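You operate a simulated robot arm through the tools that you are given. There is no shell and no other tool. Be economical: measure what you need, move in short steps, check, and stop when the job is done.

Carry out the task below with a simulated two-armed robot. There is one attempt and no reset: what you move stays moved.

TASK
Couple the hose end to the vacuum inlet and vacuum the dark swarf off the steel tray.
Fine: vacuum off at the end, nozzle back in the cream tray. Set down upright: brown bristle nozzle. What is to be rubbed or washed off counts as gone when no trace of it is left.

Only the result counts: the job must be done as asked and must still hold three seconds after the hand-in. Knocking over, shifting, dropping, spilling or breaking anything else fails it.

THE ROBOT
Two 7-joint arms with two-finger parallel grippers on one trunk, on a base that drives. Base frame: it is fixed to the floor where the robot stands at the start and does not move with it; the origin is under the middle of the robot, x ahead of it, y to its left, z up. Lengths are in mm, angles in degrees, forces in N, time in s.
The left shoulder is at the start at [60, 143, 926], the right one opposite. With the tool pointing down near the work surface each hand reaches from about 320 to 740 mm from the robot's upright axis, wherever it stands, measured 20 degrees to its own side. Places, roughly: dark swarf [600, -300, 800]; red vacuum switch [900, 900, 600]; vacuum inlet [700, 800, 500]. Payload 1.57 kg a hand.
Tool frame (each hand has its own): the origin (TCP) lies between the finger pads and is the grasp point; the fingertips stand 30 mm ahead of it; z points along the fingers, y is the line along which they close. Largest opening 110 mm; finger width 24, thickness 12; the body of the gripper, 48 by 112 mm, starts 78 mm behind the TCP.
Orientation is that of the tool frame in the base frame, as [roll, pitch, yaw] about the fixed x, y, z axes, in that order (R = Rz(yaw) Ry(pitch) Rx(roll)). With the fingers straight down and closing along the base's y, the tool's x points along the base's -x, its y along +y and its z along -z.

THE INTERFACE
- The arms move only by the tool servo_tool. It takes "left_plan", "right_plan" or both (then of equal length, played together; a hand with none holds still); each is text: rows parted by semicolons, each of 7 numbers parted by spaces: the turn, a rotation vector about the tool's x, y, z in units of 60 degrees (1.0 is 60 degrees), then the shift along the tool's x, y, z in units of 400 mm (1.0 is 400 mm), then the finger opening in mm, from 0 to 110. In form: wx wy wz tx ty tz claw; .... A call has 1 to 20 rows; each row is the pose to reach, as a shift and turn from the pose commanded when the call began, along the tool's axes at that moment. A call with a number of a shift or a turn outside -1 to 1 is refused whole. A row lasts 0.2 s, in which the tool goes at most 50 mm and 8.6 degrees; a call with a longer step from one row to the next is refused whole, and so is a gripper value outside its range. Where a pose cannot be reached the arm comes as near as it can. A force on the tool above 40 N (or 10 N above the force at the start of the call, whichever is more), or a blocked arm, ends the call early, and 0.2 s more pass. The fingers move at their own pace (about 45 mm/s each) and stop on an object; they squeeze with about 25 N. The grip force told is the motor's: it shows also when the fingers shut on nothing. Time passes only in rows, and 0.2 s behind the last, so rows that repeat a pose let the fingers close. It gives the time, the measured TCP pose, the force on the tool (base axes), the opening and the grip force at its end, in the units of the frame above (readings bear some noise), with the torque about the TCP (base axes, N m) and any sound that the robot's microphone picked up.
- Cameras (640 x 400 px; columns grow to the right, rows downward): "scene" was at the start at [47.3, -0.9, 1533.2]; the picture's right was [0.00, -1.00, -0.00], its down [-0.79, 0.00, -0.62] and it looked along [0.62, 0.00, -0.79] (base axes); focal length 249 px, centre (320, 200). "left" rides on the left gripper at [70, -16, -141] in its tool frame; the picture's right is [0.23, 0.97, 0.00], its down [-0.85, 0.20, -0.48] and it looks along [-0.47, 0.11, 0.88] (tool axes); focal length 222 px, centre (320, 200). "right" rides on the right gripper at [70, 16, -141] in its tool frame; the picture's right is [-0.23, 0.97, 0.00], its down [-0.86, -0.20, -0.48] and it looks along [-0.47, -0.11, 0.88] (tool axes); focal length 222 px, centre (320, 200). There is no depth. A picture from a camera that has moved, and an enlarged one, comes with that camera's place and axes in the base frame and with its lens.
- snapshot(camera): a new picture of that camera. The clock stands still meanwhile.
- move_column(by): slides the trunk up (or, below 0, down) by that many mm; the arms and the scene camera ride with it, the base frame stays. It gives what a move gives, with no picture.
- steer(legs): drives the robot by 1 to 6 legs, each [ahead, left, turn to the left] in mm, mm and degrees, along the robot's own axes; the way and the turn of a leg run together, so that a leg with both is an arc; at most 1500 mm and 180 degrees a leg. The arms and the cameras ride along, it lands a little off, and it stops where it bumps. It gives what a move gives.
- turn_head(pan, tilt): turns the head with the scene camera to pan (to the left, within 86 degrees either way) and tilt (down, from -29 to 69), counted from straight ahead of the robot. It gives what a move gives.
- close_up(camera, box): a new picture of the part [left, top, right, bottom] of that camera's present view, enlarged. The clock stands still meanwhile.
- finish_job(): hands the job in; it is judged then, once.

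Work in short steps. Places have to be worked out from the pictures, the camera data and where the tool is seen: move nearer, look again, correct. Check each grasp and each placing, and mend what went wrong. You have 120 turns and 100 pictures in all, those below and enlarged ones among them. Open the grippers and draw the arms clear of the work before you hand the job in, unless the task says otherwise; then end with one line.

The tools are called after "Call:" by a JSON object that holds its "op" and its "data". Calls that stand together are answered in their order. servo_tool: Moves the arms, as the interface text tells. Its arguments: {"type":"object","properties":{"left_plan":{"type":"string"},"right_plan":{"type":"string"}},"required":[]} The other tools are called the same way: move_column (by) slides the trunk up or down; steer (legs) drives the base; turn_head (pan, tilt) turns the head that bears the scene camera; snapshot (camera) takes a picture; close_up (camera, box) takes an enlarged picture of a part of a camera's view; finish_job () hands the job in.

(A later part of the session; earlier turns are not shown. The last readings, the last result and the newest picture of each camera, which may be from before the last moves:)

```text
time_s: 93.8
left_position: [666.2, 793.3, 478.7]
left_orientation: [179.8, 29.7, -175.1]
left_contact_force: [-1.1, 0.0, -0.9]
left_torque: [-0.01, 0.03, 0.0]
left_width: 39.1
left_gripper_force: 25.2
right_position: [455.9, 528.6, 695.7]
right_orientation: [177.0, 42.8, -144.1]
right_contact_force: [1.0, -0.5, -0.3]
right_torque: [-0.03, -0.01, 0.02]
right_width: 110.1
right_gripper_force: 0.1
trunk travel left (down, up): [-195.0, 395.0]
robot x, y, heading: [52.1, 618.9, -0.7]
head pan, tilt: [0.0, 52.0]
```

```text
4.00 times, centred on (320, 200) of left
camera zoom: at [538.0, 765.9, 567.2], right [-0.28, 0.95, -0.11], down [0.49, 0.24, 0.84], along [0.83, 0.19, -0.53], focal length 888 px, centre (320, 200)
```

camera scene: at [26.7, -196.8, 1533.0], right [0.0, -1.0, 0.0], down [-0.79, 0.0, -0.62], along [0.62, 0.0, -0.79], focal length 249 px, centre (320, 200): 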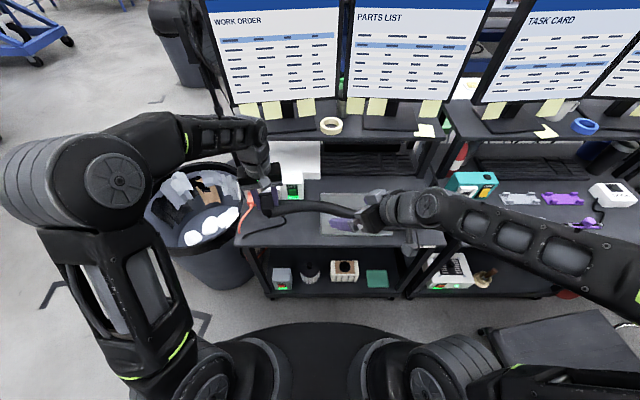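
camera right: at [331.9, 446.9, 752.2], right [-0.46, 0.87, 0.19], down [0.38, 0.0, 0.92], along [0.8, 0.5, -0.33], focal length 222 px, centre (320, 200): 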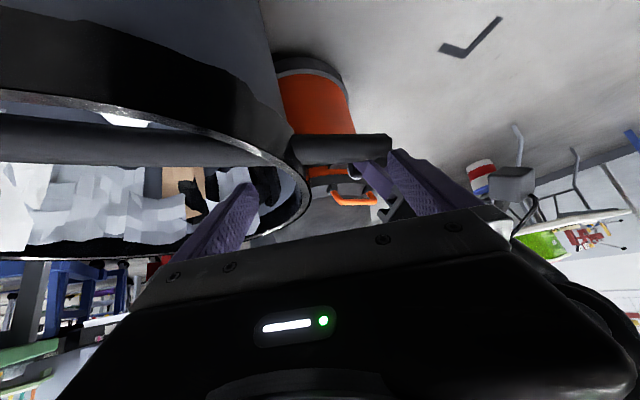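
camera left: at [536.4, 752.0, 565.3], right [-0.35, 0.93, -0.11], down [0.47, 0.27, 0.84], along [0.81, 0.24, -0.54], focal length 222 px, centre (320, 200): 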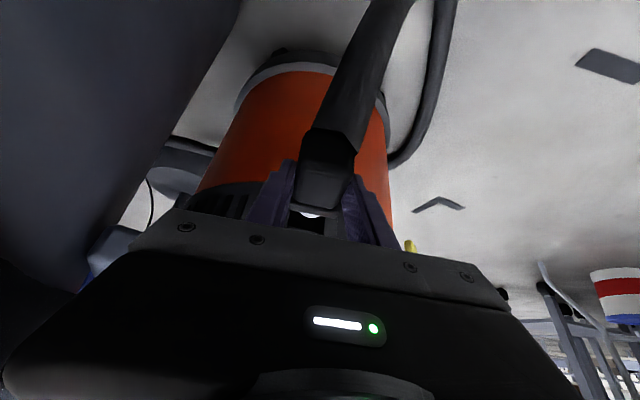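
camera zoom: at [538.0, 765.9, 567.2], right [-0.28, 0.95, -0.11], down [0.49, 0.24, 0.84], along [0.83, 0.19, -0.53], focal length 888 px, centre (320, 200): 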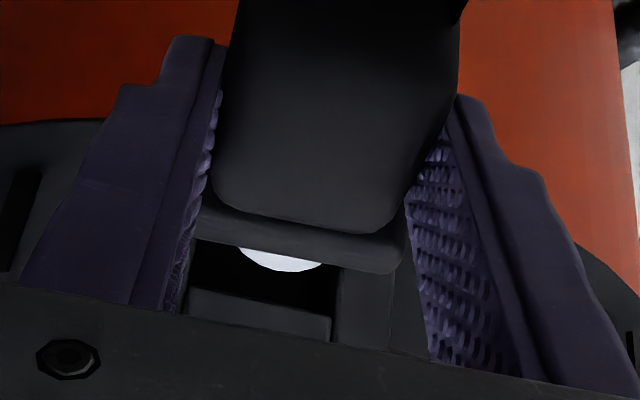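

Triangulating from both pictures: the socket front is at [741,801,~453], nearly square to x, opening ~36 mm; the flange front is at x≈721 and the spigot is ~4.5 mm too far +y and ~5 mm low. Correcting and advancing in 3 mm steps.

Call:
{"op": "servo_tool", "data": {"left_plan": "0 0 0 0.013 0 -0.0074 20; 0.0165 0 0.029 0.0068 -0.006 -0.0183 20; 0.0165 0 0.029 0.0003 -0.006 -0.0146 20; 0.0165 0 0.029 -0.0062 -0.006 -0.0109 20; 0.0165 0 0.029 -0.0127 -0.006 -0.0072 20; 0.0165 0 0.029 -0.0192 -0.006 -0.0035 20; 0.0165 0 0.029 -0.0257 -0.006 0.0002 20; 0.0165 0 0.029 -0.0322 -0.006 0.0039 20; 0.0165 0 0.029 -0.0387 -0.006 0.0076 20; 0.0165 0 0.029 -0.0452 -0.006 0.0113 20; 0.0165 0 0.029 -0.0452 -0.006 0.0113 20"}}

Call:
{"op": "close_up", "data": {"camera": "left", "box": [250, 150, 390, 250]}}

```text
time_s: 96.2
left_position: [680.8, 791.8, 481.6]
left_orientation: [179.5, 29.0, -177.1]
left_contact_force: [-34.7, -4.5, 0.3]
left_torque: [-0.04, 0.2, -0.35]
left_width: 39.0
left_gripper_force: 24.8
right_position: [454.0, 528.3, 696.3]
right_orientation: [176.9, 42.9, -144.2]
right_contact_force: [-0.6, 0.4, -0.9]
right_torque: [0.0, -0.01, -0.03]
right_width: 110.1
right_gripper_force: 0.0
trunk travel left (down, up): [-195.0, 395.0]
robot x, y, heading: [53.4, 619.9, -0.8]
head pan, tilt: [0.0, 52.0]
```

```text
4.00 times, centred on (320, 200) of left
camera zoom: at [551.6, 769.0, 570.9], right [-0.25, 0.96, -0.1], down [0.5, 0.22, 0.83], along [0.83, 0.16, -0.54], focal length 888 px, centre (320, 200)
```

zoom: 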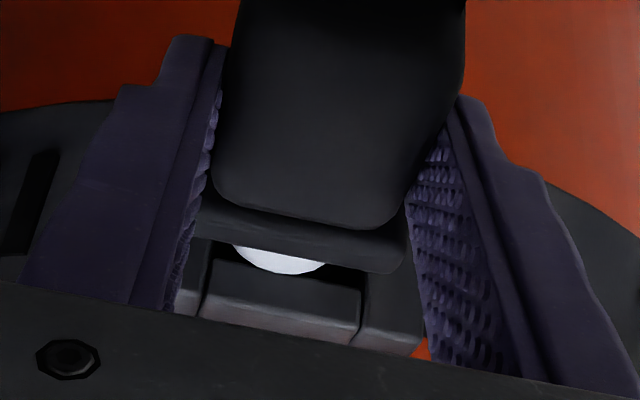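

Laterally centred now, but the spigot tip is catching the top edge of the opening (contact high, at z≈475). I'll back off, lower 6 mm and advance again.

Call:
{"op": "servo_tool", "data": {"left_plan": "0 0 0 0.0175 0 -0.0097 20; 0 0 0 0.0248 0 0.0034 20; 0 0 0 0.0182 0 0.007 20; 0 0 0 0.0117 0 0.0107 20; 0 0 0 0.0051 0 0.0143 20; 0 0 0 -0.0014 0 0.0179 20; 0 0 0 -0.008 0 0.0216 20; 0 0 0 -0.0146 0 0.0252 20; 0 0 0 -0.0211 0 0.0289 20; 0 0 0 -0.0277 0 0.0325 20; 0 0 0 -0.0277 0 0.0325 20"}}

Call:
{"op": "close_up", "data": {"camera": "left", "box": [250, 150, 390, 250]}}

```text
time_s: 98.4
left_position: [696.2, 796.4, 478.3]
left_orientation: [179.0, 29.0, -177.6]
left_contact_force: [-17.3, 3.0, 21.4]
left_torque: [-0.41, 0.33, -1.28]
left_width: 40.9
left_gripper_force: 24.9
right_position: [454.7, 528.5, 696.2]
right_orientation: [176.9, 42.9, -144.1]
right_contact_force: [0.0, -0.2, -0.4]
right_torque: [0.0, 0.0, -0.01]
right_width: 110.2
right_gripper_force: 0.0
trunk travel left (down, up): [-195.0, 395.0]
robot x, y, heading: [52.0, 622.6, -0.5]
head pan, tilt: [0.0, 52.0]
heard: snap
stopped in row 11 (left hand): the force on the tool passed its limit at 49 N (the readings are from after the stop); the commanded pose is now the measured one
```

```text
4.00 times, centred on (320, 200) of left
camera zoom: at [566.7, 773.8, 566.9], right [-0.25, 0.96, -0.1], down [0.5, 0.21, 0.84], along [0.83, 0.16, -0.54], focal length 888 px, centre (320, 200)
```

zoom: 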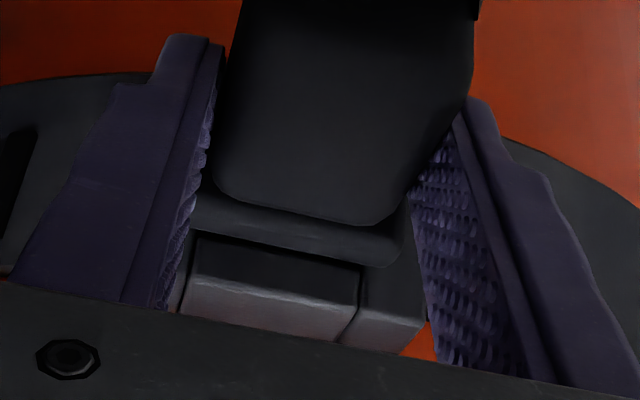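

A snap: the plug is coupled and the flange sits against the socket. Opening the fingers and retreating along the tool axis.

Call:
{"op": "servo_tool", "data": {"left_plan": "0 0 0 0 0 0 60; 0 0 0 0 0 0 80; 0 0 0 0 0 0 90; 0 0 0 0 0 0 90; 0 0 0 0 0 -0.06 90; 0 0 0 0 0 -0.15 90; 0 0 0 0 0 -0.25 90; 0 0 0 0 0 -0.35 90; 0 0 0 0 0 -0.35 90"}}

Call:
{"op": "snapshot", "data": {"camera": "left"}}

Call:
{"op": "close_up", "data": {"camera": "right", "box": [290, 70, 430, 210]}}

```text
time_s: 100.4
left_position: [625.2, 791.9, 599.9]
left_orientation: [179.2, 28.9, -177.4]
left_contact_force: [0.2, -0.2, 0.0]
left_torque: [0.02, -0.02, 0.01]
left_width: 89.9
left_gripper_force: 0.1
right_position: [455.9, 528.9, 695.9]
right_orientation: [176.9, 42.8, -144.1]
right_contact_force: [-0.2, -0.2, 0.5]
right_torque: [-0.01, 0.0, -0.03]
right_width: 109.9
right_gripper_force: 0.0
trunk travel left (down, up): [-195.0, 395.0]
robot x, y, heading: [49.7, 622.8, -0.6]
head pan, tilt: [0.0, 52.0]
```

```text
30 pictures are left
camera left: at [496.4, 768.3, 688.7], right [-0.25, 0.96, -0.1], down [0.51, 0.22, 0.84], along [0.83, 0.16, -0.54], focal length 222 px, centre (320, 200)
```

left: 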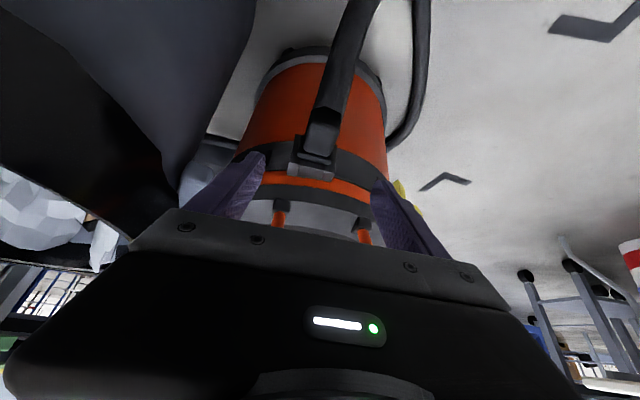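

```text
2.86 times, centred on (360, 140) of right
camera zoom: at [330.8, 447.6, 752.2], right [-0.46, 0.86, 0.19], down [0.38, 0.0, 0.92], along [0.8, 0.5, -0.33], focal length 635 px, centre (206, 371)
```

zoom: 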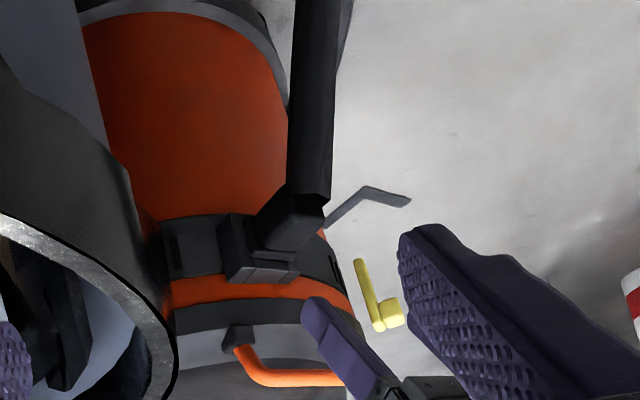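

The plug is seated. Next the switch, estimated near [866,870,666] with ON on the near side. I'll raise the trunk 200 mm and drive a little closer.

Call:
{"op": "move_column", "data": {"by": 200}}

Call:
{"op": "steer", "data": {"legs": [[0, 100, 0.6], [160, 0, 0]]}}

Call:
{"op": "turn_head", "data": {"pan": 15, "tilt": 48}}

Call:
{"op": "snapshot", "data": {"camera": "scene"}}

```text
time_s: 102.6
left_position: [625.2, 791.2, 799.8]
left_orientation: [179.0, 29.1, -177.4]
left_contact_force: [-0.7, 0.2, 0.1]
left_torque: [0.03, -0.02, -0.01]
left_width: 90.2
left_gripper_force: 0.2
right_position: [455.3, 528.2, 896.1]
right_orientation: [176.7, 42.8, -144.2]
right_contact_force: [0.0, 0.2, 0.2]
right_torque: [0.02, 0.0, 0.0]
right_width: 110.0
right_gripper_force: 0.0
trunk travel left (down, up): [-395.0, 195.0]
robot x, y, heading: [49.2, 623.0, -0.6]
head pan, tilt: [0.0, 52.0]
```

```text
time_s: 104.7
left_position: [778.6, 902.6, 799.0]
left_orientation: [179.1, 28.9, -176.2]
left_contact_force: [-0.2, 1.2, 0.3]
left_torque: [-0.04, 0.0, -0.01]
left_width: 90.2
left_gripper_force: 0.1
right_position: [612.5, 636.2, 895.1]
right_orientation: [176.8, 42.7, -142.9]
right_contact_force: [0.3, 0.2, -0.5]
right_torque: [0.02, 0.01, 0.02]
right_width: 110.1
right_gripper_force: 0.0
trunk travel left (down, up): [-395.0, 195.0]
robot x, y, heading: [206.8, 722.1, 0.6]
head pan, tilt: [0.0, 52.0]
```

```text
time_s: 105.5
left_position: [777.2, 903.0, 799.7]
left_orientation: [179.1, 28.9, -176.2]
left_contact_force: [-1.1, 0.2, -0.1]
left_torque: [0.01, -0.01, 0.0]
left_width: 89.8
left_gripper_force: 0.1
right_position: [613.1, 634.9, 895.1]
right_orientation: [176.8, 42.7, -142.9]
right_contact_force: [0.3, -0.8, 0.2]
right_torque: [0.0, -0.01, -0.01]
right_width: 110.1
right_gripper_force: 0.0
trunk travel left (down, up): [-395.0, 195.0]
robot x, y, heading: [207.6, 721.4, 0.5]
head pan, tilt: [15.0, 48.0]
```

```text
28 pictures are left
camera scene: at [254.1, 740.3, 1408.3], right [0.27, -0.96, 0.0], down [-0.72, -0.2, -0.67], along [0.64, 0.18, -0.74], focal length 249 px, centre (320, 200)
```

scene: 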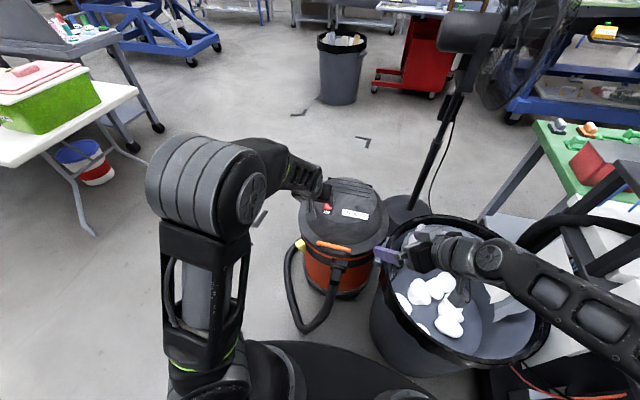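

Bringing the left hand upright above the near side of the switch with fingers closing, then looking with its camera.

Call:
{"op": "servo_tool", "data": {"left_plan": "0 0.12 0 -0.011 -0.024 0.006 60; 0 0.24 0 -0.022 -0.048 0.012 30; 0 0.36 0 -0.033 -0.072 0.018 0; 0 0.482 0 -0.044 -0.095 0.024 0; 0 0.482 0 -0.044 -0.095 0.024 0; 0 0.482 0 -0.044 -0.095 0.024 0"}}

Call:
{"op": "snapshot", "data": {"camera": "left"}}

```text
time_s: 106.9
left_position: [799.9, 865.3, 800.1]
left_orientation: [179.1, 0.1, -175.7]
left_contact_force: [-0.9, -0.9, -0.3]
left_torque: [-0.02, 0.0, -0.01]
left_width: 0.0
left_gripper_force: 17.2
right_position: [612.6, 634.7, 896.0]
right_orientation: [176.8, 42.8, -142.9]
right_contact_force: [-0.2, 0.5, 1.2]
right_torque: [0.03, -0.02, -0.02]
right_width: 109.7
right_gripper_force: 0.0
trunk travel left (down, up): [-395.0, 195.0]
robot x, y, heading: [205.2, 717.5, 0.7]
head pan, tilt: [15.0, 48.0]
```

```text
27 pictures are left
camera left: at [732.0, 843.5, 940.4], right [-0.3, 0.95, 0.01], down [0.84, 0.26, 0.48], along [0.46, 0.16, -0.88], focal length 222 px, centre (320, 200)
```

left: 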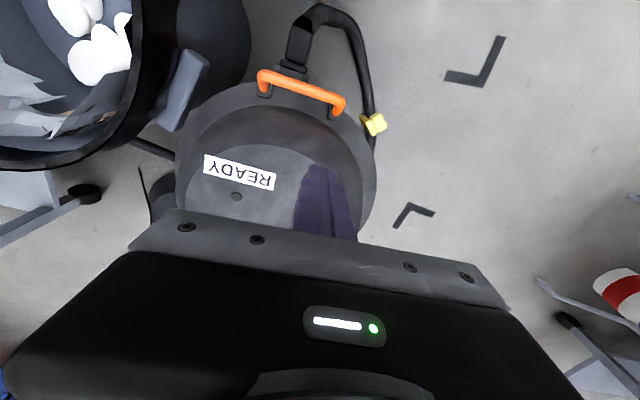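

The fingers hide the switch. I'll shift the hand 110 mm left and take a head close-up of the switch.

Call:
{"op": "servo_tool", "data": {"left_plan": "0 0 0 0 0.1 0 0; 0 0 0 0 0.2 0 0; 0 0 0 0 0.275 0 0; 0 0 0 0 0.275 0 0"}}

Call:
{"op": "close_up", "data": {"camera": "scene", "box": [290, 165, 390, 255]}}

Call:
{"op": "close_up", "data": {"camera": "left", "box": [130, 90, 330, 230]}}

```text
time_s: 107.9
left_position: [791.9, 975.5, 797.6]
left_orientation: [179.2, 0.2, -175.7]
left_contact_force: [0.5, 0.1, 0.1]
left_torque: [0.0, -0.01, -0.01]
left_width: 0.0
left_gripper_force: 21.2
right_position: [612.9, 636.2, 896.0]
right_orientation: [176.8, 42.9, -142.9]
right_contact_force: [-0.1, 0.2, -0.2]
right_torque: [0.0, 0.01, 0.0]
right_width: 110.0
right_gripper_force: 0.1
trunk travel left (down, up): [-395.0, 195.0]
robot x, y, heading: [204.3, 718.3, 0.7]
head pan, tilt: [15.0, 48.0]
```

```text
4.44 times, centred on (340, 210) of scene
camera zoom: at [254.2, 740.4, 1408.3], right [0.27, -0.96, 0.0], down [-0.72, -0.2, -0.67], along [0.64, 0.18, -0.74], focal length 1107 px, centre (231, 156)
```

zoom: 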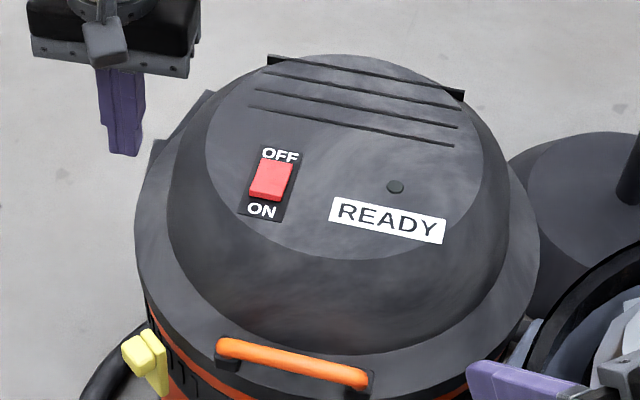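

```text
2.86 times, centred on (230, 160) of left
camera zoom: at [723.2, 953.5, 938.3], right [-0.3, 0.95, 0.01], down [0.84, 0.26, 0.48], along [0.46, 0.16, -0.88], focal length 635 px, centre (577, 314)
```

zoom: 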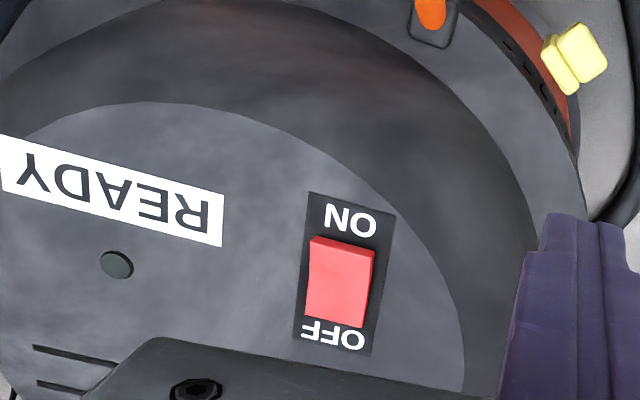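

The rocker centre is at [899,885,639] with its ON end toward –x. I'll position the closed fingertips above [880,884].

Call:
{"op": "servo_tool", "data": {"left_plan": "0 0 0 -0.05 -0.06 0.05 0; 0 0 0 -0.1 -0.12 0.1 0; 0 0 0 -0.15 -0.18 0.15 0; 0 0 0 -0.202 -0.243 0.2 0; 0 0 0 -0.202 -0.243 0.245 0; 0 0 0 -0.202 -0.243 0.245 0"}}

Call:
{"op": "close_up", "data": {"camera": "left", "box": [220, 90, 420, 230]}}

Call:
{"op": "close_up", "data": {"camera": "scene", "box": [290, 165, 390, 255]}}

```text
time_s: 109.3
left_position: [881.3, 885.9, 702.4]
left_orientation: [179.3, 0.0, -175.7]
left_contact_force: [-0.2, -0.4, -0.5]
left_torque: [0.0, -0.04, -0.01]
left_width: 0.1
left_gripper_force: 21.3
right_position: [613.0, 635.2, 895.6]
right_orientation: [176.8, 42.8, -142.9]
right_contact_force: [-0.3, 0.0, 0.2]
right_torque: [0.01, 0.0, -0.01]
right_width: 109.9
right_gripper_force: 0.1
trunk travel left (down, up): [-395.0, 195.0]
robot x, y, heading: [208.3, 718.2, 0.6]
head pan, tilt: [15.0, 48.0]
```

```text
2.86 times, centred on (320, 160) of left
camera zoom: at [812.0, 863.3, 843.8], right [-0.3, 0.95, 0.01], down [0.84, 0.26, 0.48], along [0.46, 0.16, -0.88], focal length 635 px, centre (320, 314)
```

zoom: 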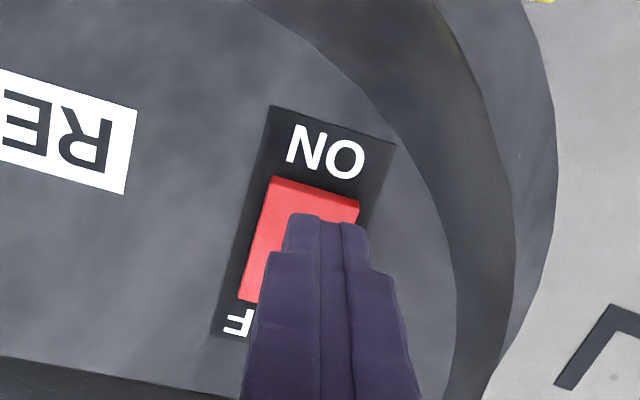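

```text
4.44 times, centred on (340, 210) of scene
camera zoom: at [254.1, 740.5, 1408.3], right [0.27, -0.96, 0.0], down [-0.72, -0.2, -0.67], along [0.64, 0.18, -0.74], focal length 1107 px, centre (231, 156)
```

zoom: 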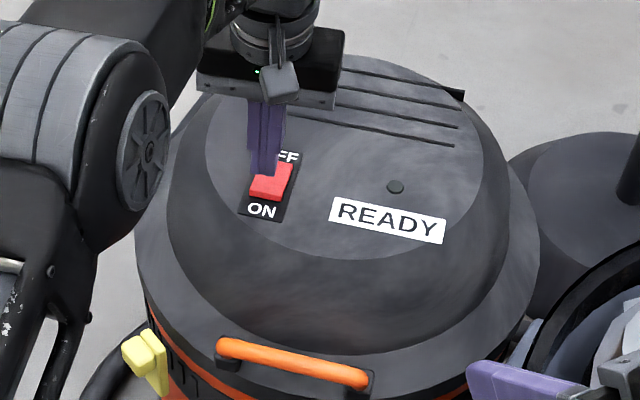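

The tip will land on the ON half. Pressing down in small steps until it clicks.

Call:
{"op": "servo_tool", "data": {"left_plan": "0 0 0 0 0 0.04 0; 0 0 0 0 0 0.065 0; 0 0 0 0 0 0.0775 0; 0 0 0 0 0 0.085 0; 0 0 0 0 0 0.0925 0; 0 0 0 0 0 0.1 0; 0 0 0 0 0 0.1075 0; 0 0 0 0 0 0.115 0"}}

```text
time_s: 110.2
left_position: [878.5, 883.6, 677.4]
left_orientation: [179.5, 0.5, -175.7]
left_contact_force: [-11.9, 1.1, 19.1]
left_torque: [-0.04, 0.17, -0.04]
left_width: 0.0
left_gripper_force: 21.2
right_position: [610.5, 636.0, 897.0]
right_orientation: [176.9, 42.9, -142.8]
right_contact_force: [0.8, 0.0, 0.5]
right_torque: [-0.01, -0.02, 0.0]
right_width: 110.0
right_gripper_force: 0.0
trunk travel left (down, up): [-395.0, 195.0]
robot x, y, heading: [206.4, 720.8, 0.2]
head pan, tilt: [15.0, 48.0]
heard: click
stopped in row 4 (left hand): the force on the tool passed its limit at 44 N (the readings are from after the stop); the commanded pose is now the measured one
```

Click heard. Lifting the hand and checking the rocker's state.

Call:
{"op": "servo_tool", "data": {"left_plan": "0 0 0 0 0 -0.1 0; 0 0 0 0 0 -0.2 0; 0 0 0 0 0.1 -0.3 0; 0 0 0 0 0.2 -0.3 0; 0 0 0 0 0.2 -0.3 0"}}

Call:
{"op": "close_up", "data": {"camera": "scene", "box": [290, 165, 390, 255]}}

```text
refused: row 3 steps farther than a row can; nothing moved
```

```text
4.44 times, centred on (340, 210) of scene
camera zoom: at [250.3, 740.1, 1408.6], right [0.27, -0.96, 0.0], down [-0.71, -0.2, -0.67], along [0.65, 0.18, -0.74], focal length 1107 px, centre (231, 156)
```

zoom: 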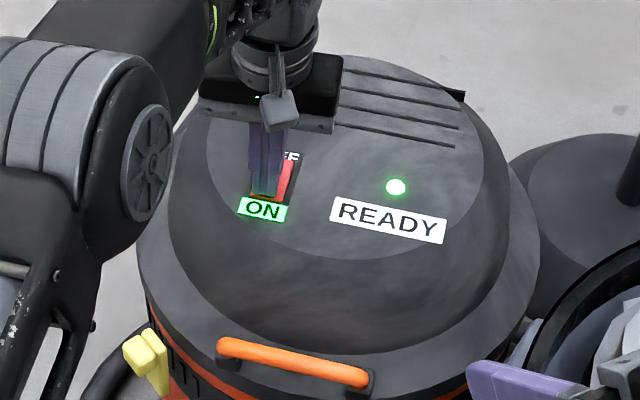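

The vacuum is ON. I'll lift and tuck the left hand in, raise the trunk back, and drive to the bench.

Call:
{"op": "servo_tool", "data": {"left_plan": "0 0 0 0 0 -0.1 0; 0 0 0 0 0 -0.2 0; 0 0 0 0.08 0 -0.27 0; 0 0 0 0.18 0 -0.3 0; 0 0 0 0.28 0 -0.3 0; 0 0 0 0.38 0 -0.3 0; 0 0 0 0.48 0 -0.3 0; 0 0 0 0.58 0 -0.3 0; 0 0 0 0.62 0 -0.3 0"}}

Call:
{"op": "move_column", "data": {"by": 150}}

Call:
{"op": "steer", "data": {"legs": [[-400, 0, 0], [0, -985, -0.5], [180, 0, 0]]}}

Call:
{"op": "turn_head", "data": {"pan": -15, "tilt": 52}}

Call:
{"op": "snapshot", "data": {"camera": "scene"}}

```text
time_s: 112.2
left_position: [630.3, 863.4, 794.3]
left_orientation: [179.4, 0.4, -175.8]
left_contact_force: [-0.4, -0.8, -1.4]
left_torque: [0.07, 0.03, -0.02]
left_width: 0.0
left_gripper_force: 20.9
right_position: [612.2, 636.7, 895.8]
right_orientation: [176.9, 42.7, -142.8]
right_contact_force: [0.0, 0.0, 0.0]
right_torque: [0.0, 0.0, 0.0]
right_width: 110.0
right_gripper_force: 0.0
trunk travel left (down, up): [-395.0, 195.0]
robot x, y, heading: [205.3, 721.0, 0.6]
head pan, tilt: [15.0, 48.0]
```

```text
time_s: 114.0
left_position: [630.9, 864.1, 944.8]
left_orientation: [179.3, 0.4, -175.7]
left_contact_force: [-0.5, 0.2, 0.4]
left_torque: [-0.03, 0.04, 0.0]
left_width: 0.2
left_gripper_force: 20.8
right_position: [612.2, 635.7, 1045.9]
right_orientation: [176.7, 42.8, -142.9]
right_contact_force: [0.0, -0.5, 0.2]
right_torque: [0.01, 0.04, 0.02]
right_width: 110.2
right_gripper_force: 0.1
trunk travel left (down, up): [-545.0, 45.0]
robot x, y, heading: [207.9, 725.9, 0.9]
head pan, tilt: [15.0, 48.0]
```

```text
time_s: 122.3
left_position: [406.6, -129.9, 944.3]
left_orientation: [179.3, 0.3, -176.6]
left_contact_force: [-0.1, -0.8, -0.4]
left_torque: [-0.01, 0.06, -0.01]
left_width: 0.0
left_gripper_force: 21.7
right_position: [383.1, -357.6, 1043.8]
right_orientation: [176.8, 42.6, -143.9]
right_contact_force: [0.5, -0.3, 0.8]
right_torque: [-0.01, 0.03, 0.01]
right_width: 109.9
right_gripper_force: 0.1
trunk travel left (down, up): [-545.0, 45.0]
robot x, y, heading: [-22.6, -267.7, -0.3]
head pan, tilt: [15.0, 48.0]
```

```text
time_s: 123.3
left_position: [405.1, -130.5, 944.0]
left_orientation: [179.3, 0.4, -176.7]
left_contact_force: [0.2, -0.6, 0.5]
left_torque: [-0.01, 0.01, 0.0]
left_width: 0.2
left_gripper_force: 21.3
right_position: [382.6, -357.4, 1045.5]
right_orientation: [176.8, 42.8, -143.8]
right_contact_force: [-0.3, -0.2, -0.2]
right_torque: [0.02, -0.02, 0.0]
right_width: 109.8
right_gripper_force: 0.1
trunk travel left (down, up): [-545.0, 45.0]
robot x, y, heading: [-22.9, -268.4, -0.2]
head pan, tilt: [-15.0, 52.0]
```

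```text
21 pictures are left
camera scene: at [22.0, -286.6, 1553.0], right [-0.26, -0.96, 0.0], down [-0.76, 0.21, -0.62], along [0.59, -0.16, -0.79], focal length 249 px, centre (320, 200)
```

scene: 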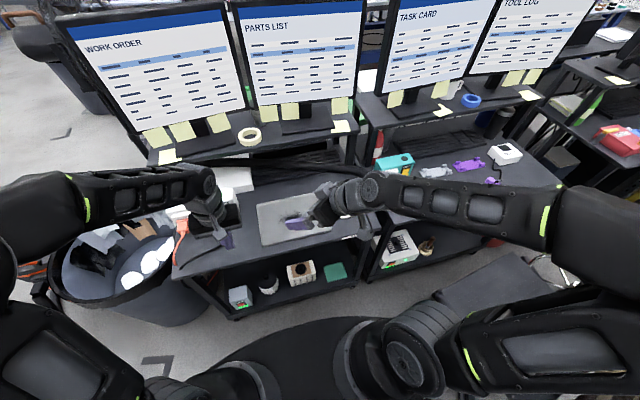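

The right forearm hides the nozzle. I'll bring the right hand upright above it at about [540,-545,980].

Call:
{"op": "servo_tool", "data": {"right_plan": "0.028 0.086 0.072 0.01 -0.076 0.018 110; 0.056 0.172 0.143 0.02 -0.153 0.036 110; 0.084 0.258 0.215 0.03 -0.229 0.055 110; 0.112 0.344 0.287 0.04 -0.305 0.073 110; 0.14 0.43 0.359 0.05 -0.382 0.091 110; 0.169 0.517 0.43 0.061 -0.458 0.11 110; 0.197 0.603 0.502 0.071 -0.535 0.128 110; 0.225 0.689 0.574 0.081 -0.611 0.146 110; 0.225 0.689 0.574 0.081 -0.611 0.146 110"}}

Call:
{"op": "snapshot", "data": {"camera": "right"}}

Call:
{"op": "close_up", "data": {"camera": "scene", "box": [240, 150, 440, 290]}}

```text
time_s: 125.3
left_position: [405.0, -130.8, 944.7]
left_orientation: [179.3, 0.4, -176.7]
left_contact_force: [-0.7, -0.9, 0.0]
left_torque: [-0.01, -0.01, 0.01]
left_width: 0.0
left_gripper_force: 21.7
right_position: [542.6, -537.4, 972.2]
right_orientation: [178.1, -1.4, -178.0]
right_contact_force: [-0.2, -0.4, -0.3]
right_torque: [-0.02, 0.01, -0.03]
right_width: 110.2
right_gripper_force: 0.0
trunk travel left (down, up): [-545.0, 45.0]
robot x, y, heading: [-22.6, -260.9, -0.5]
head pan, tilt: [-15.0, 52.0]
```

```text
20 pictures are left
camera right: at [476.8, -529.4, 1114.8], right [0.19, 0.98, 0.03], down [0.87, -0.18, 0.45], along [0.45, -0.06, -0.89], focal length 222 px, centre (320, 200)
```

right: 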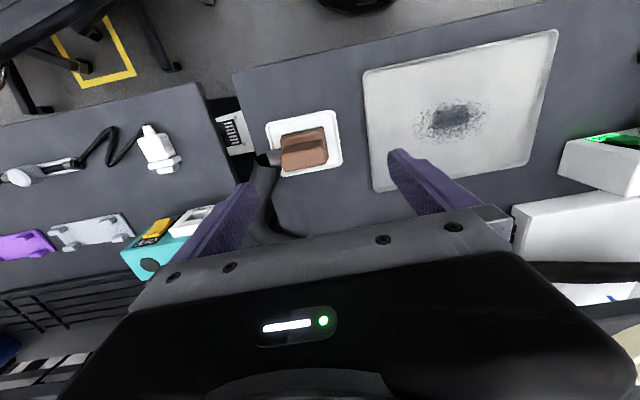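

```text
2.86 times, centred on (340, 220) of scene
camera zoom: at [21.4, -286.5, 1553.0], right [-0.27, -0.96, 0.0], down [-0.76, 0.21, -0.62], along [0.59, -0.16, -0.79], focal length 712 px, centre (263, 143)
```

zoom: 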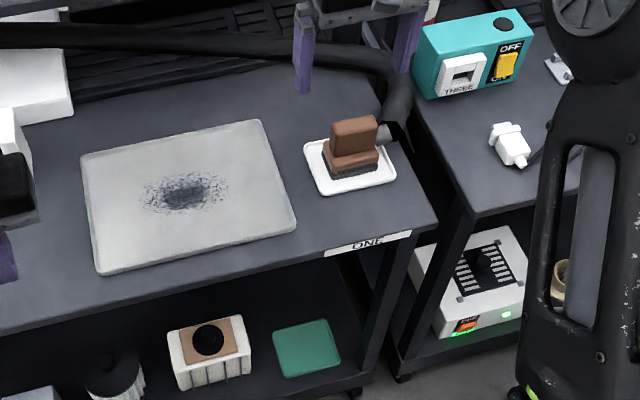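

The nozzle's handle top is at about [542,-551,845], long along y. A close-up to judge sizes and the neck position.

Call:
{"op": "close_up", "data": {"camera": "right", "box": [240, 90, 360, 210]}}

Call:
{"op": "close_up", "data": {"camera": "scene", "box": [330, 170, 400, 230]}}

```text
3.33 times, centred on (300, 150) of right
camera zoom: at [476.8, -529.4, 1114.8], right [0.19, 0.98, 0.03], down [0.87, -0.18, 0.45], along [0.45, -0.06, -0.89], focal length 740 px, centre (387, 367)
```

zoom: 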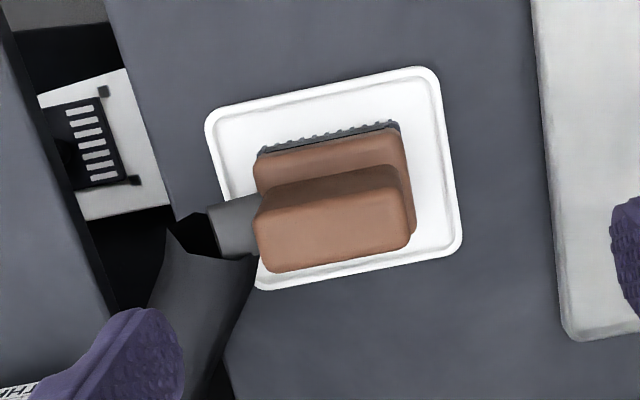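

```text
6.67 times, centred on (365, 200) of scene
camera zoom: at [21.4, -286.5, 1553.0], right [-0.27, -0.96, 0.0], down [-0.76, 0.21, -0.62], along [0.59, -0.16, -0.79], focal length 1661 px, centre (20, 200)
```

zoom: 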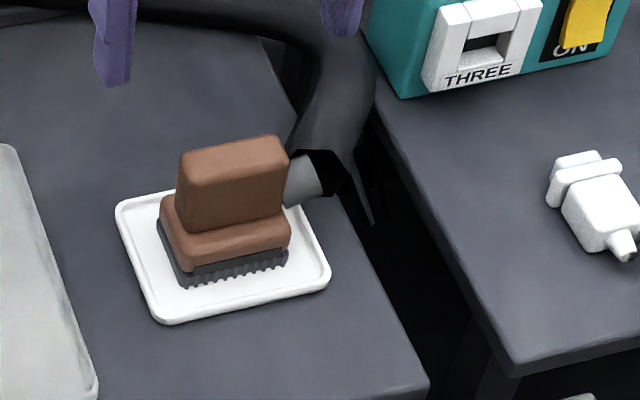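

Handle top is at about [556,-556,837], ~56 mm along y and ~25 mm along x, with the hose neck at its –y end. I'll rotate the right hand ~85° so it closes along x, in two calls.

Call:
{"op": "servo_tool", "data": {"right_plan": "0.005 -0.004 -0.12 -0.005 -0.008 0 110; 0.01 -0.008 -0.24 -0.01 -0.016 0 110; 0.016 -0.012 -0.36 -0.016 -0.024 0 110; 0.021 -0.016 -0.48 -0.021 -0.032 0 110; 0.026 -0.02 -0.6 -0.026 -0.04 0 110; 0.032 -0.023 -0.7 -0.032 -0.048 0 110; 0.032 -0.023 -0.7 -0.032 -0.048 0 110"}}

Call:
{"op": "servo_tool", "data": {"right_plan": "0 0 -0.12 0 0 0.02 110; 0 0 -0.24 0 0 0.05 110; 0 0 -0.36 0 0 0.09 100; 0 0 -0.48 0 0 0.13 90; 0 0 -0.6 0 0 0.17 80; 0 0 -0.717 0 0 0.2 70; 0 0 -0.717 0 0 0.2 70"}}

Call:
{"op": "close_up", "data": {"camera": "right", "box": [200, 80, 440, 230]}}

Call:
{"op": "close_up", "data": {"camera": "scene", "box": [320, 150, 410, 230]}}

```text
time_s: 126.9
left_position: [404.5, -130.1, 944.2]
left_orientation: [179.2, 0.4, -176.7]
left_contact_force: [0.2, -0.5, 1.0]
left_torque: [-0.04, 0.0, -0.02]
left_width: 0.0
left_gripper_force: 21.4
right_position: [556.4, -556.7, 969.1]
right_orientation: [-180.0, 1.0, -135.8]
right_contact_force: [-0.3, 0.9, -0.3]
right_torque: [-0.02, 0.0, 0.02]
right_width: 110.2
right_gripper_force: 0.1
trunk travel left (down, up): [-545.0, 45.0]
robot x, y, heading: [-24.3, -266.9, -0.3]
head pan, tilt: [-15.0, 52.0]
```

```text
time_s: 128.5
left_position: [404.8, -129.7, 944.8]
left_orientation: [179.3, 0.4, -176.7]
left_contact_force: [0.8, 1.5, 0.3]
left_torque: [0.0, 0.01, 0.01]
left_width: 0.1
left_gripper_force: 21.0
right_position: [558.1, -556.7, 888.9]
right_orientation: [-179.4, 0.6, -92.8]
right_contact_force: [0.2, 0.1, -0.4]
right_torque: [0.03, -0.01, 0.02]
right_width: 69.9
right_gripper_force: 0.1
trunk travel left (down, up): [-545.0, 45.0]
robot x, y, heading: [-19.6, -266.7, -0.4]
head pan, tilt: [-15.0, 52.0]
```

```text
2.67 times, centred on (320, 155) of right
camera zoom: at [537.6, -628.1, 1028.3], right [-0.96, 0.27, -0.01], down [0.24, 0.84, 0.49], along [0.14, 0.47, -0.87], focal length 592 px, centre (320, 320)
```

zoom: 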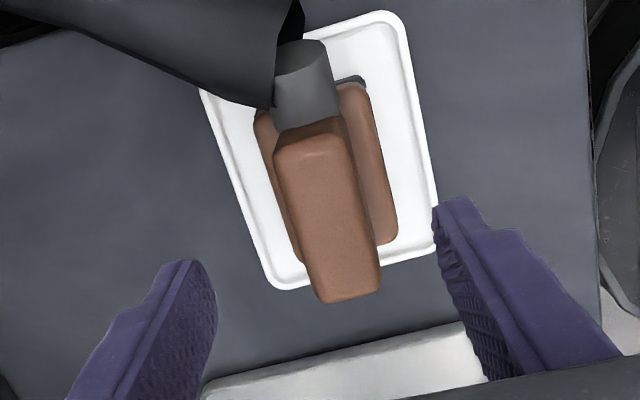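

```text
5.00 times, centred on (365, 190) of scene
camera zoom: at [22.1, -286.6, 1553.0], right [-0.27, -0.96, 0.0], down [-0.76, 0.21, -0.62], along [0.59, -0.16, -0.79], focal length 1245 px, centre (95, 250)
```

zoom: 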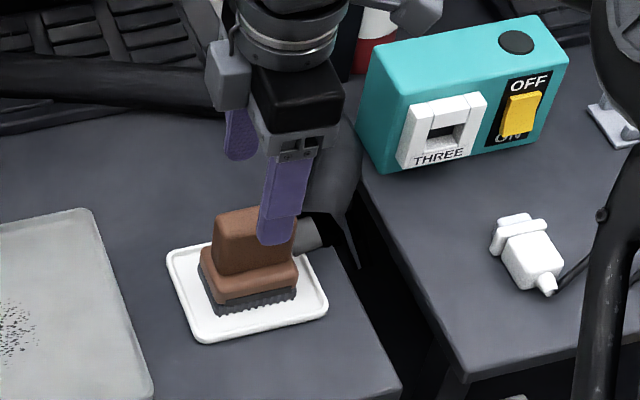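

The fingers straddle the handle along x. Descending to z≈822 with a small centring shift, then closing.

Call:
{"op": "servo_tool", "data": {"right_plan": "0 0 0 0.0125 0.006 0.04 70; 0 0 0 0.0125 0.006 0.08 70; 0 0 0 0.0125 0.006 0.12 70; 0 0 0 0.0125 0.006 0.15 70; 0 0 0 0.0125 0.006 0.1675 70; 0 0 0 0.0125 0.006 0.1675 50; 0 0 0 0.0125 0.006 0.1675 30; 0 0 0 0.0125 0.006 0.1675 10; 0 0 0 0.0125 0.006 0.1675 10; 0 0 0 0.0125 0.006 0.1675 10"}}

Call:
{"op": "close_up", "data": {"camera": "scene", "box": [320, 150, 410, 230]}}

```text
time_s: 130.7
left_position: [404.7, -129.9, 946.4]
left_orientation: [179.4, 0.4, -176.8]
left_contact_force: [-0.8, 0.1, -0.5]
left_torque: [0.01, 0.03, -0.01]
left_width: 0.1
left_gripper_force: 21.6
right_position: [557.0, -559.9, 823.7]
right_orientation: [-179.5, 0.6, -92.9]
right_contact_force: [-0.4, -0.6, 1.0]
right_torque: [-0.03, 0.14, 0.01]
right_width: 25.8
right_gripper_force: 25.1
trunk travel left (down, up): [-545.0, 45.0]
robot x, y, heading: [-22.8, -266.5, -0.5]
head pan, tilt: [-15.0, 52.0]
```

```text
5.00 times, centred on (365, 190) of scene
camera zoom: at [22.0, -286.7, 1553.0], right [-0.27, -0.96, 0.0], down [-0.76, 0.21, -0.62], along [0.59, -0.16, -0.79], focal length 1245 px, centre (95, 250)
```

zoom: 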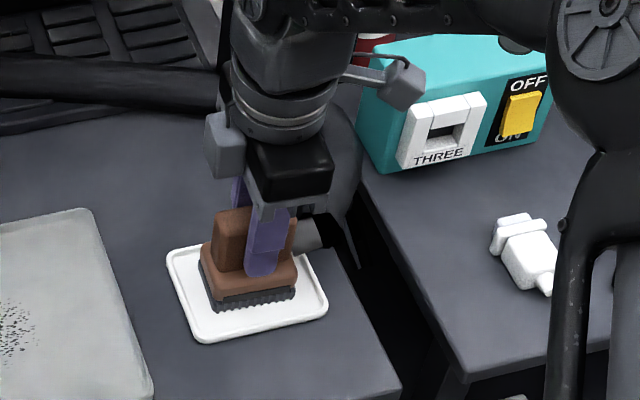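

Gripped at 25.8 mm; home pose is TCP [557,-560,823.7]. The swarf covers about x 525–600, y –390…–268. I'll lift, carry to [530,-400] and descend to just above the tray.

Call:
{"op": "servo_tool", "data": {"right_plan": "0 0 0 0 0 -0.04 10; 0 0 0 0 0 -0.09 10; 0 0 0 0 0 -0.14 10; 0 0 0 -0.08 0.0175 -0.15 10; 0 0 0 -0.16 0.035 -0.15 10; 0 0 0 -0.24 0.0526 -0.15 10; 0 0 0 -0.32 0.07 -0.15 10; 0 0 0 -0.396 0.0877 -0.15 10; 0 0 0 -0.396 0.0877 -0.09 10; 0 0 0 -0.396 0.0877 -0.04 10; 0 0 0 -0.396 0.0877 -0.02 10; 0 0 0 -0.396 0.0877 -0.02 10"}}

Call:
{"op": "close_up", "data": {"camera": "scene", "box": [240, 160, 400, 260]}}

```text
time_s: 133.3
left_position: [405.7, -129.8, 944.1]
left_orientation: [179.2, 0.4, -176.7]
left_contact_force: [0.6, 0.0, -0.6]
left_torque: [0.0, -0.02, 0.02]
left_width: 0.3
left_gripper_force: 21.3
right_position: [529.3, -400.3, 832.8]
right_orientation: [-179.5, 0.7, -92.9]
right_contact_force: [-0.4, 0.5, -1.7]
right_torque: [0.01, -0.02, 0.02]
right_width: 25.7
right_gripper_force: 24.7
trunk travel left (down, up): [-545.0, 45.0]
robot x, y, heading: [-21.1, -265.0, -0.3]
head pan, tilt: [-15.0, 52.0]
```

```text
4.00 times, centred on (320, 210) of scene
camera zoom: at [22.3, -286.6, 1553.0], right [-0.27, -0.96, 0.0], down [-0.76, 0.21, -0.62], along [0.59, -0.16, -0.79], focal length 996 px, centre (320, 160)
```

zoom: 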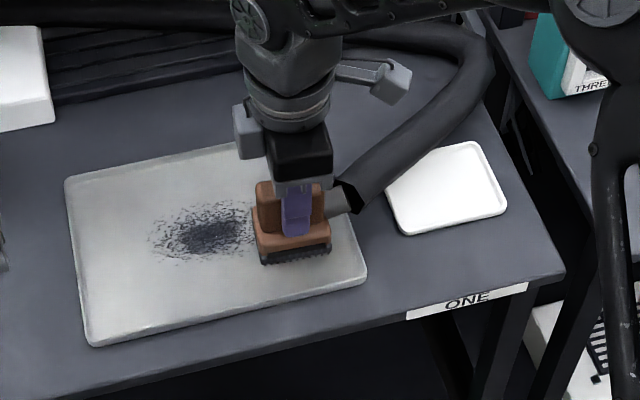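

The nozzle hovers over the tray at the swarf's edge. Lowering in 2 mm steps to touch lightly.

Call:
{"op": "servo_tool", "data": {"right_plan": "0 0 0 0 0 0.005 10; 0 0 0 0 0 0.01 10; 0 0 0 0 0 0.015 10; 0 0 0 0 0 0.02 10; 0 0 0 0 0 0.024 10; 0 0 0 0 0 0.024 10"}}

```text
time_s: 134.7
left_position: [405.2, -129.2, 945.8]
left_orientation: [179.3, 0.4, -176.6]
left_contact_force: [0.0, -0.7, 0.1]
left_torque: [-0.05, 0.0, 0.0]
left_width: 0.0
left_gripper_force: 21.1
right_position: [529.5, -400.3, 824.0]
right_orientation: [-179.3, 0.8, -92.9]
right_contact_force: [0.0, -1.5, 12.9]
right_torque: [-0.12, 0.31, 0.05]
right_width: 25.6
right_gripper_force: 25.3
trunk travel left (down, up): [-545.0, 45.0]
robot x, y, heading: [-19.5, -264.9, -0.6]
head pan, tilt: [-15.0, 52.0]
```

Touching at z 824 with 13 N. I'll ease up slightly and sweep: +y, step +x 32 mm, back –y.

Call:
{"op": "servo_tool", "data": {"right_plan": "0 0 0 -0.02 0.001 -0.0025 10; 0 0 0 -0.067 0.0034 -0.0025 10; 0 0 0 -0.114 0.0058 -0.0025 10; 0 0 0 -0.161 0.008 -0.0025 10; 0 0 0 -0.208 0.0105 -0.0025 10; 0 0 0 -0.255 0.013 -0.0025 10; 0 0 0 -0.302 0.0153 -0.0025 10; 0 0 0 -0.35 0.0177 -0.0025 10; 0 0 0 -0.375 0.019 -0.0025 10; 0 0 0 -0.377 -0.021 -0.0025 10; 0 0 0 -0.379 -0.061 -0.0025 10; 0 0 0 -0.332 -0.0634 -0.0025 10; 0 0 0 -0.285 -0.0658 -0.0025 10; 0 0 0 -0.238 -0.0682 -0.0025 10; 0 0 0 -0.191 -0.0705 -0.0025 10; 0 0 0 -0.144 -0.073 -0.0025 10; 0 0 0 -0.097 -0.0753 -0.0025 10; 0 0 0 -0.05 -0.0777 -0.0025 10; 0 0 0 -0.004 -0.08 -0.0025 10; 0 0 0 -0.004 -0.08 -0.0025 10"}}

Call:
{"op": "close_up", "data": {"camera": "scene", "box": [240, 160, 400, 260]}}

```text
time_s: 138.9
left_position: [404.9, -130.0, 943.9]
left_orientation: [179.3, 0.4, -176.8]
left_contact_force: [0.6, 0.4, 0.0]
left_torque: [0.03, -0.01, -0.01]
left_width: 0.2
left_gripper_force: 21.8
right_position: [561.9, -398.3, 823.9]
right_orientation: [-179.6, 0.6, -92.8]
right_contact_force: [0.3, -0.7, -1.1]
right_torque: [-0.01, -0.04, -0.05]
right_width: 25.5
right_gripper_force: 24.6
trunk travel left (down, up): [-545.0, 45.0]
robot x, y, heading: [-22.5, -264.0, -0.3]
head pan, tilt: [-15.0, 52.0]
```

```text
4.00 times, centred on (320, 210) of scene
camera zoom: at [22.3, -286.7, 1553.0], right [-0.27, -0.96, 0.0], down [-0.76, 0.21, -0.62], along [0.59, -0.16, -0.79], focal length 996 px, centre (320, 160)
```

zoom: 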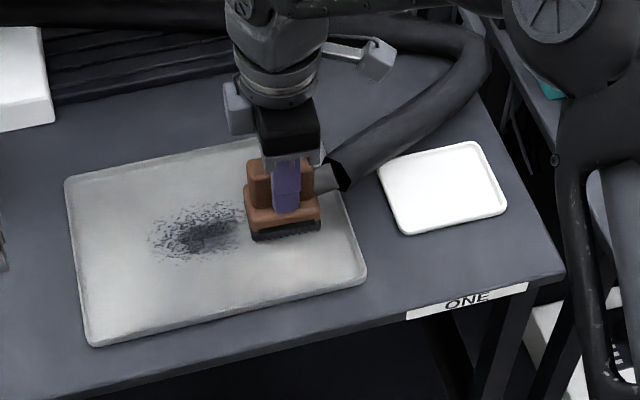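

Some swarf is gone, but the nozzle was floating slightly. I'll press a bit more and repeat sweeps at x 562 and 590 with light contact.

Call:
{"op": "servo_tool", "data": {"right_plan": "0 0 0 0 0 0.0035 10; 0 0 0 -0.047 0.0024 0.0035 10; 0 0 0 -0.094 0.0048 0.0035 10; 0 0 0 -0.141 0.007 0.0035 10; 0 0 0 -0.188 0.0095 0.0035 10; 0 0 0 -0.235 0.012 0.0035 10; 0 0 0 -0.282 0.0143 0.0035 10; 0 0 0 -0.33 0.0167 0.0035 10; 0 0 0 -0.375 0.019 0.0035 10; 0 0 0 -0.377 -0.016 0.0035 10; 0 0 0 -0.379 -0.051 0.0035 10; 0 0 0 -0.332 -0.0534 0.0035 10; 0 0 0 -0.285 -0.0558 0.0035 10; 0 0 0 -0.238 -0.0582 0.0035 10; 0 0 0 -0.191 -0.0605 0.0035 10; 0 0 0 -0.144 -0.063 0.0035 10; 0 0 0 -0.097 -0.0653 0.0035 10; 0 0 0 -0.05 -0.0677 0.0035 10; 0 0 0 -0.004 -0.07 0.0035 10; 0 0 0 -0.004 -0.07 0.0035 10"}}

Call:
{"op": "close_up", "data": {"camera": "scene", "box": [240, 160, 400, 260]}}

```text
time_s: 143.1
left_position: [403.8, -130.0, 945.3]
left_orientation: [179.2, 0.4, -176.7]
left_contact_force: [-0.2, -0.3, 0.6]
left_torque: [-0.02, 0.0, -0.01]
left_width: 0.0
left_gripper_force: 21.3
right_position: [588.4, -398.8, 823.1]
right_orientation: [-179.4, 0.7, -92.9]
right_contact_force: [0.0, 3.5, 8.7]
right_torque: [0.31, 0.22, -0.08]
right_width: 25.4
right_gripper_force: 25.2
trunk travel left (down, up): [-545.0, 45.0]
robot x, y, heading: [-19.9, -263.6, -0.5]
head pan, tilt: [-15.0, 52.0]
```

```text
4.00 times, centred on (320, 210) of scene
camera zoom: at [21.4, -286.1, 1553.1], right [-0.27, -0.96, 0.0], down [-0.76, 0.21, -0.62], along [0.59, -0.16, -0.79], focal length 996 px, centre (320, 160)
```

zoom: 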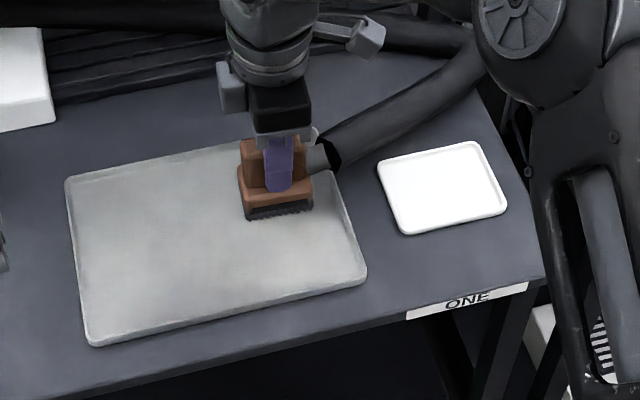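

The swarf looks gone and the tray hasn't moved. For safety I'll make one more contact pass at x≈530, there and back at x≈548.

Call:
{"op": "servo_tool", "data": {"right_plan": "0 0 0 0 0.05 0 10; 0 0 0 0 0.1 0 10; 0 0 0 0 0.1425 0 10; 0 0 0 -0.047 0.145 0 10; 0 0 0 -0.094 0.147 0 10; 0 0 0 -0.141 0.149 0 10; 0 0 0 -0.188 0.152 0 10; 0 0 0 -0.235 0.154 0 10; 0 0 0 -0.282 0.157 0 10; 0 0 0 -0.33 0.159 0 10; 0 0 0 -0.375 0.161 0 10; 0 0 0 -0.375 0.111 0 10; 0 0 0 -0.305 0.108 0 10; 0 0 0 -0.235 0.104 0 10; 0 0 0 -0.165 0.1 0 10; 0 0 0 -0.095 0.097 0 10; 0 0 0 -0.025 0.093 0 10; 0 0 0 0 0.092 0 10; 0 0 0 0 0.092 -0.06 10; 0 0 0 0 0.092 -0.15 10"}}

Call:
{"op": "close_up", "data": {"camera": "scene", "box": [250, 180, 340, 250]}}

```text
time_s: 147.3
left_position: [404.7, -129.7, 944.8]
left_orientation: [179.3, 0.4, -176.8]
left_contact_force: [0.0, -0.4, -0.8]
left_torque: [-0.03, 0.01, -0.02]
left_width: 0.0
left_gripper_force: 21.7
right_position: [551.7, -397.5, 883.2]
right_orientation: [-179.5, 0.7, -92.8]
right_contact_force: [0.0, 0.0, -2.2]
right_torque: [-0.01, -0.03, -0.01]
right_width: 25.8
right_gripper_force: 25.4
trunk travel left (down, up): [-545.0, 45.0]
robot x, y, heading: [-23.9, -264.0, -0.5]
head pan, tilt: [-15.0, 52.0]
```

```text
5.71 times, centred on (295, 215) of scene
camera zoom: at [21.8, -286.6, 1552.9], right [-0.27, -0.96, 0.0], down [-0.76, 0.21, -0.62], along [0.59, -0.16, -0.79], focal length 1423 px, centre (463, 114)
```

zoom: 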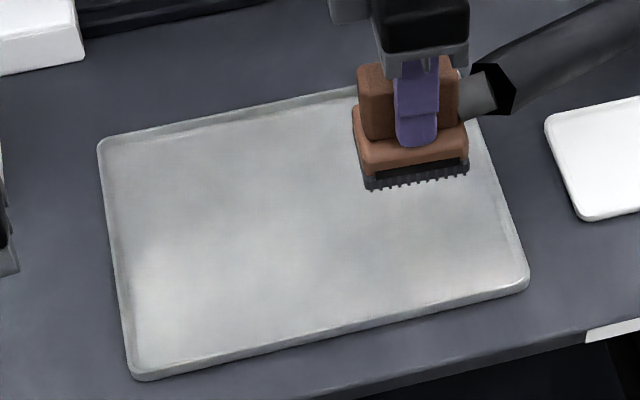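

The tray is clean. Returning the nozzle over the cream tray at its home position and lowering.

Call:
{"op": "servo_tool", "data": {"right_plan": "0 0 0 0.08 -0.007 0 10; 0 0 0 0.16 -0.014 0 10; 0 0 0 0.24 -0.02 0 10; 0 0 0 0.32 -0.027 0 10; 0 0 0 0.405 -0.034 0 10; 0 0 0 0.405 -0.034 0 10; 0 0 0 0.405 -0.034 0.05 10; 0 0 0 0.405 -0.034 0.1 10; 0 0 0 0.405 -0.034 0.125 10; 0 0 0 0.405 -0.034 0.125 10"}}

Call:
{"op": "close_up", "data": {"camera": "scene", "box": [250, 160, 410, 260]}}

```text
time_s: 149.5
left_position: [406.3, -131.6, 945.1]
left_orientation: [179.4, 0.4, -176.7]
left_contact_force: [-0.6, 0.0, -0.2]
left_torque: [-0.03, 0.0, 0.01]
left_width: 0.1
left_gripper_force: 21.9
right_position: [556.0, -559.4, 831.5]
right_orientation: [-179.5, 0.8, -92.8]
right_contact_force: [0.3, -1.1, -1.3]
right_torque: [-0.01, -0.01, 0.01]
right_width: 25.7
right_gripper_force: 25.2
trunk travel left (down, up): [-545.0, 45.0]
robot x, y, heading: [-26.8, -267.1, -0.5]
head pan, tilt: [-15.0, 52.0]
```

```text
4.00 times, centred on (330, 210) of scene
camera zoom: at [22.2, -286.7, 1553.0], right [-0.27, -0.96, 0.0], down [-0.76, 0.21, -0.62], along [0.59, -0.16, -0.79], focal length 996 px, centre (280, 160)
```

zoom: 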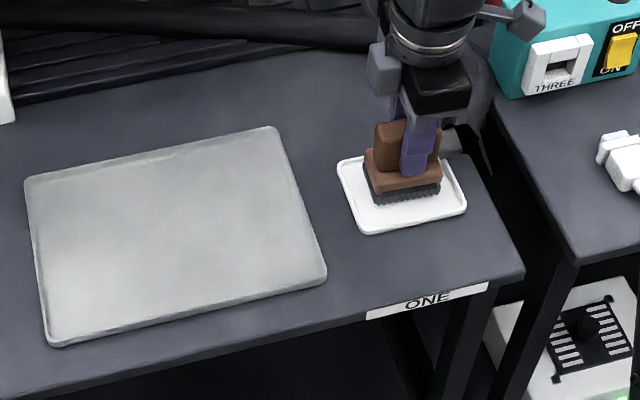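

The tray is spotless and the nozzle is over the cream tray. Lowering the last millimetres until contact, then releasing.

Call:
{"op": "servo_tool", "data": {"right_plan": "0 0 0 0 0 0.006 10; 0 0 0 0 0 0.012 10; 0 0 0 0 0 0.016 10; 0 0 0 0 0 0.02 10; 0 0 0 0 0 0.02 10"}}

```text
time_s: 150.7
left_position: [405.4, -130.0, 945.7]
left_orientation: [179.4, 0.4, -176.7]
left_contact_force: [-0.1, 0.2, -0.4]
left_torque: [-0.03, 0.0, 0.0]
left_width: 0.1
left_gripper_force: 21.9
right_position: [558.4, -559.6, 823.8]
right_orientation: [-179.4, 0.6, -92.8]
right_contact_force: [-0.2, 1.4, 8.8]
right_torque: [0.04, 0.3, -0.02]
right_width: 25.8
right_gripper_force: 25.0
trunk travel left (down, up): [-545.0, 45.0]
robot x, y, heading: [-21.9, -263.4, -0.4]
head pan, tilt: [-15.0, 52.0]
```

Contact at the same height as originally (823.8). Opening slowly and rising straight up.

Call:
{"op": "servo_tool", "data": {"right_plan": "0 0 0 0 0 -0.002 30; 0 0 0 0 0 -0.002 45; 0 0 0 0 0 -0.002 60; 0 0 0 0 0 -0.002 70; 0 0 0 0 0 -0.002 70; 0 0 0 0 0 -0.08 70; 0 0 0 0 0 -0.18 70; 0 0 0 0 0 -0.28 70; 0 0 0 0 0 -0.38 70; 0 0 0 0 0 -0.48 70; 0 0 0 0 0 -0.48 70"}}

Call:
{"op": "close_up", "data": {"camera": "scene", "box": [250, 160, 410, 260]}}

```text
time_s: 153.1
left_position: [405.0, -130.7, 944.7]
left_orientation: [179.3, 0.4, -176.8]
left_contact_force: [0.7, 0.3, -0.9]
left_torque: [0.0, -0.03, -0.02]
left_width: 0.2
left_gripper_force: 21.6
right_position: [557.1, -562.8, 1014.3]
right_orientation: [-179.5, 0.7, -92.8]
right_contact_force: [-0.5, -0.1, 0.2]
right_torque: [-0.02, 0.0, 0.01]
right_width: 69.9
right_gripper_force: 0.1
trunk travel left (down, up): [-545.0, 45.0]
robot x, y, heading: [-23.6, -263.7, -0.5]
head pan, tilt: [-15.0, 52.0]
```

```text
4.00 times, centred on (330, 210) of scene
camera zoom: at [22.4, -286.9, 1553.0], right [-0.27, -0.96, 0.0], down [-0.76, 0.21, -0.62], along [0.59, -0.16, -0.79], focal length 996 px, centre (280, 160)
```

zoom: 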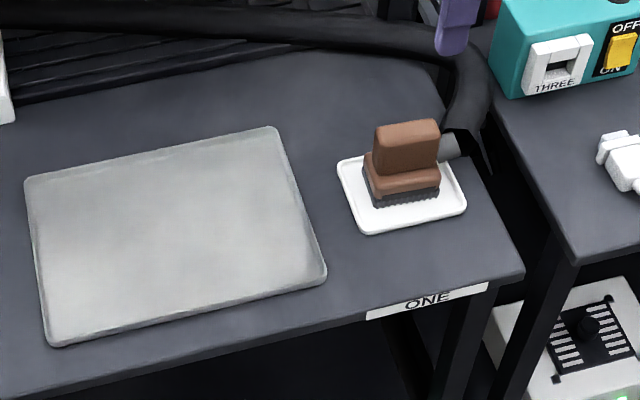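

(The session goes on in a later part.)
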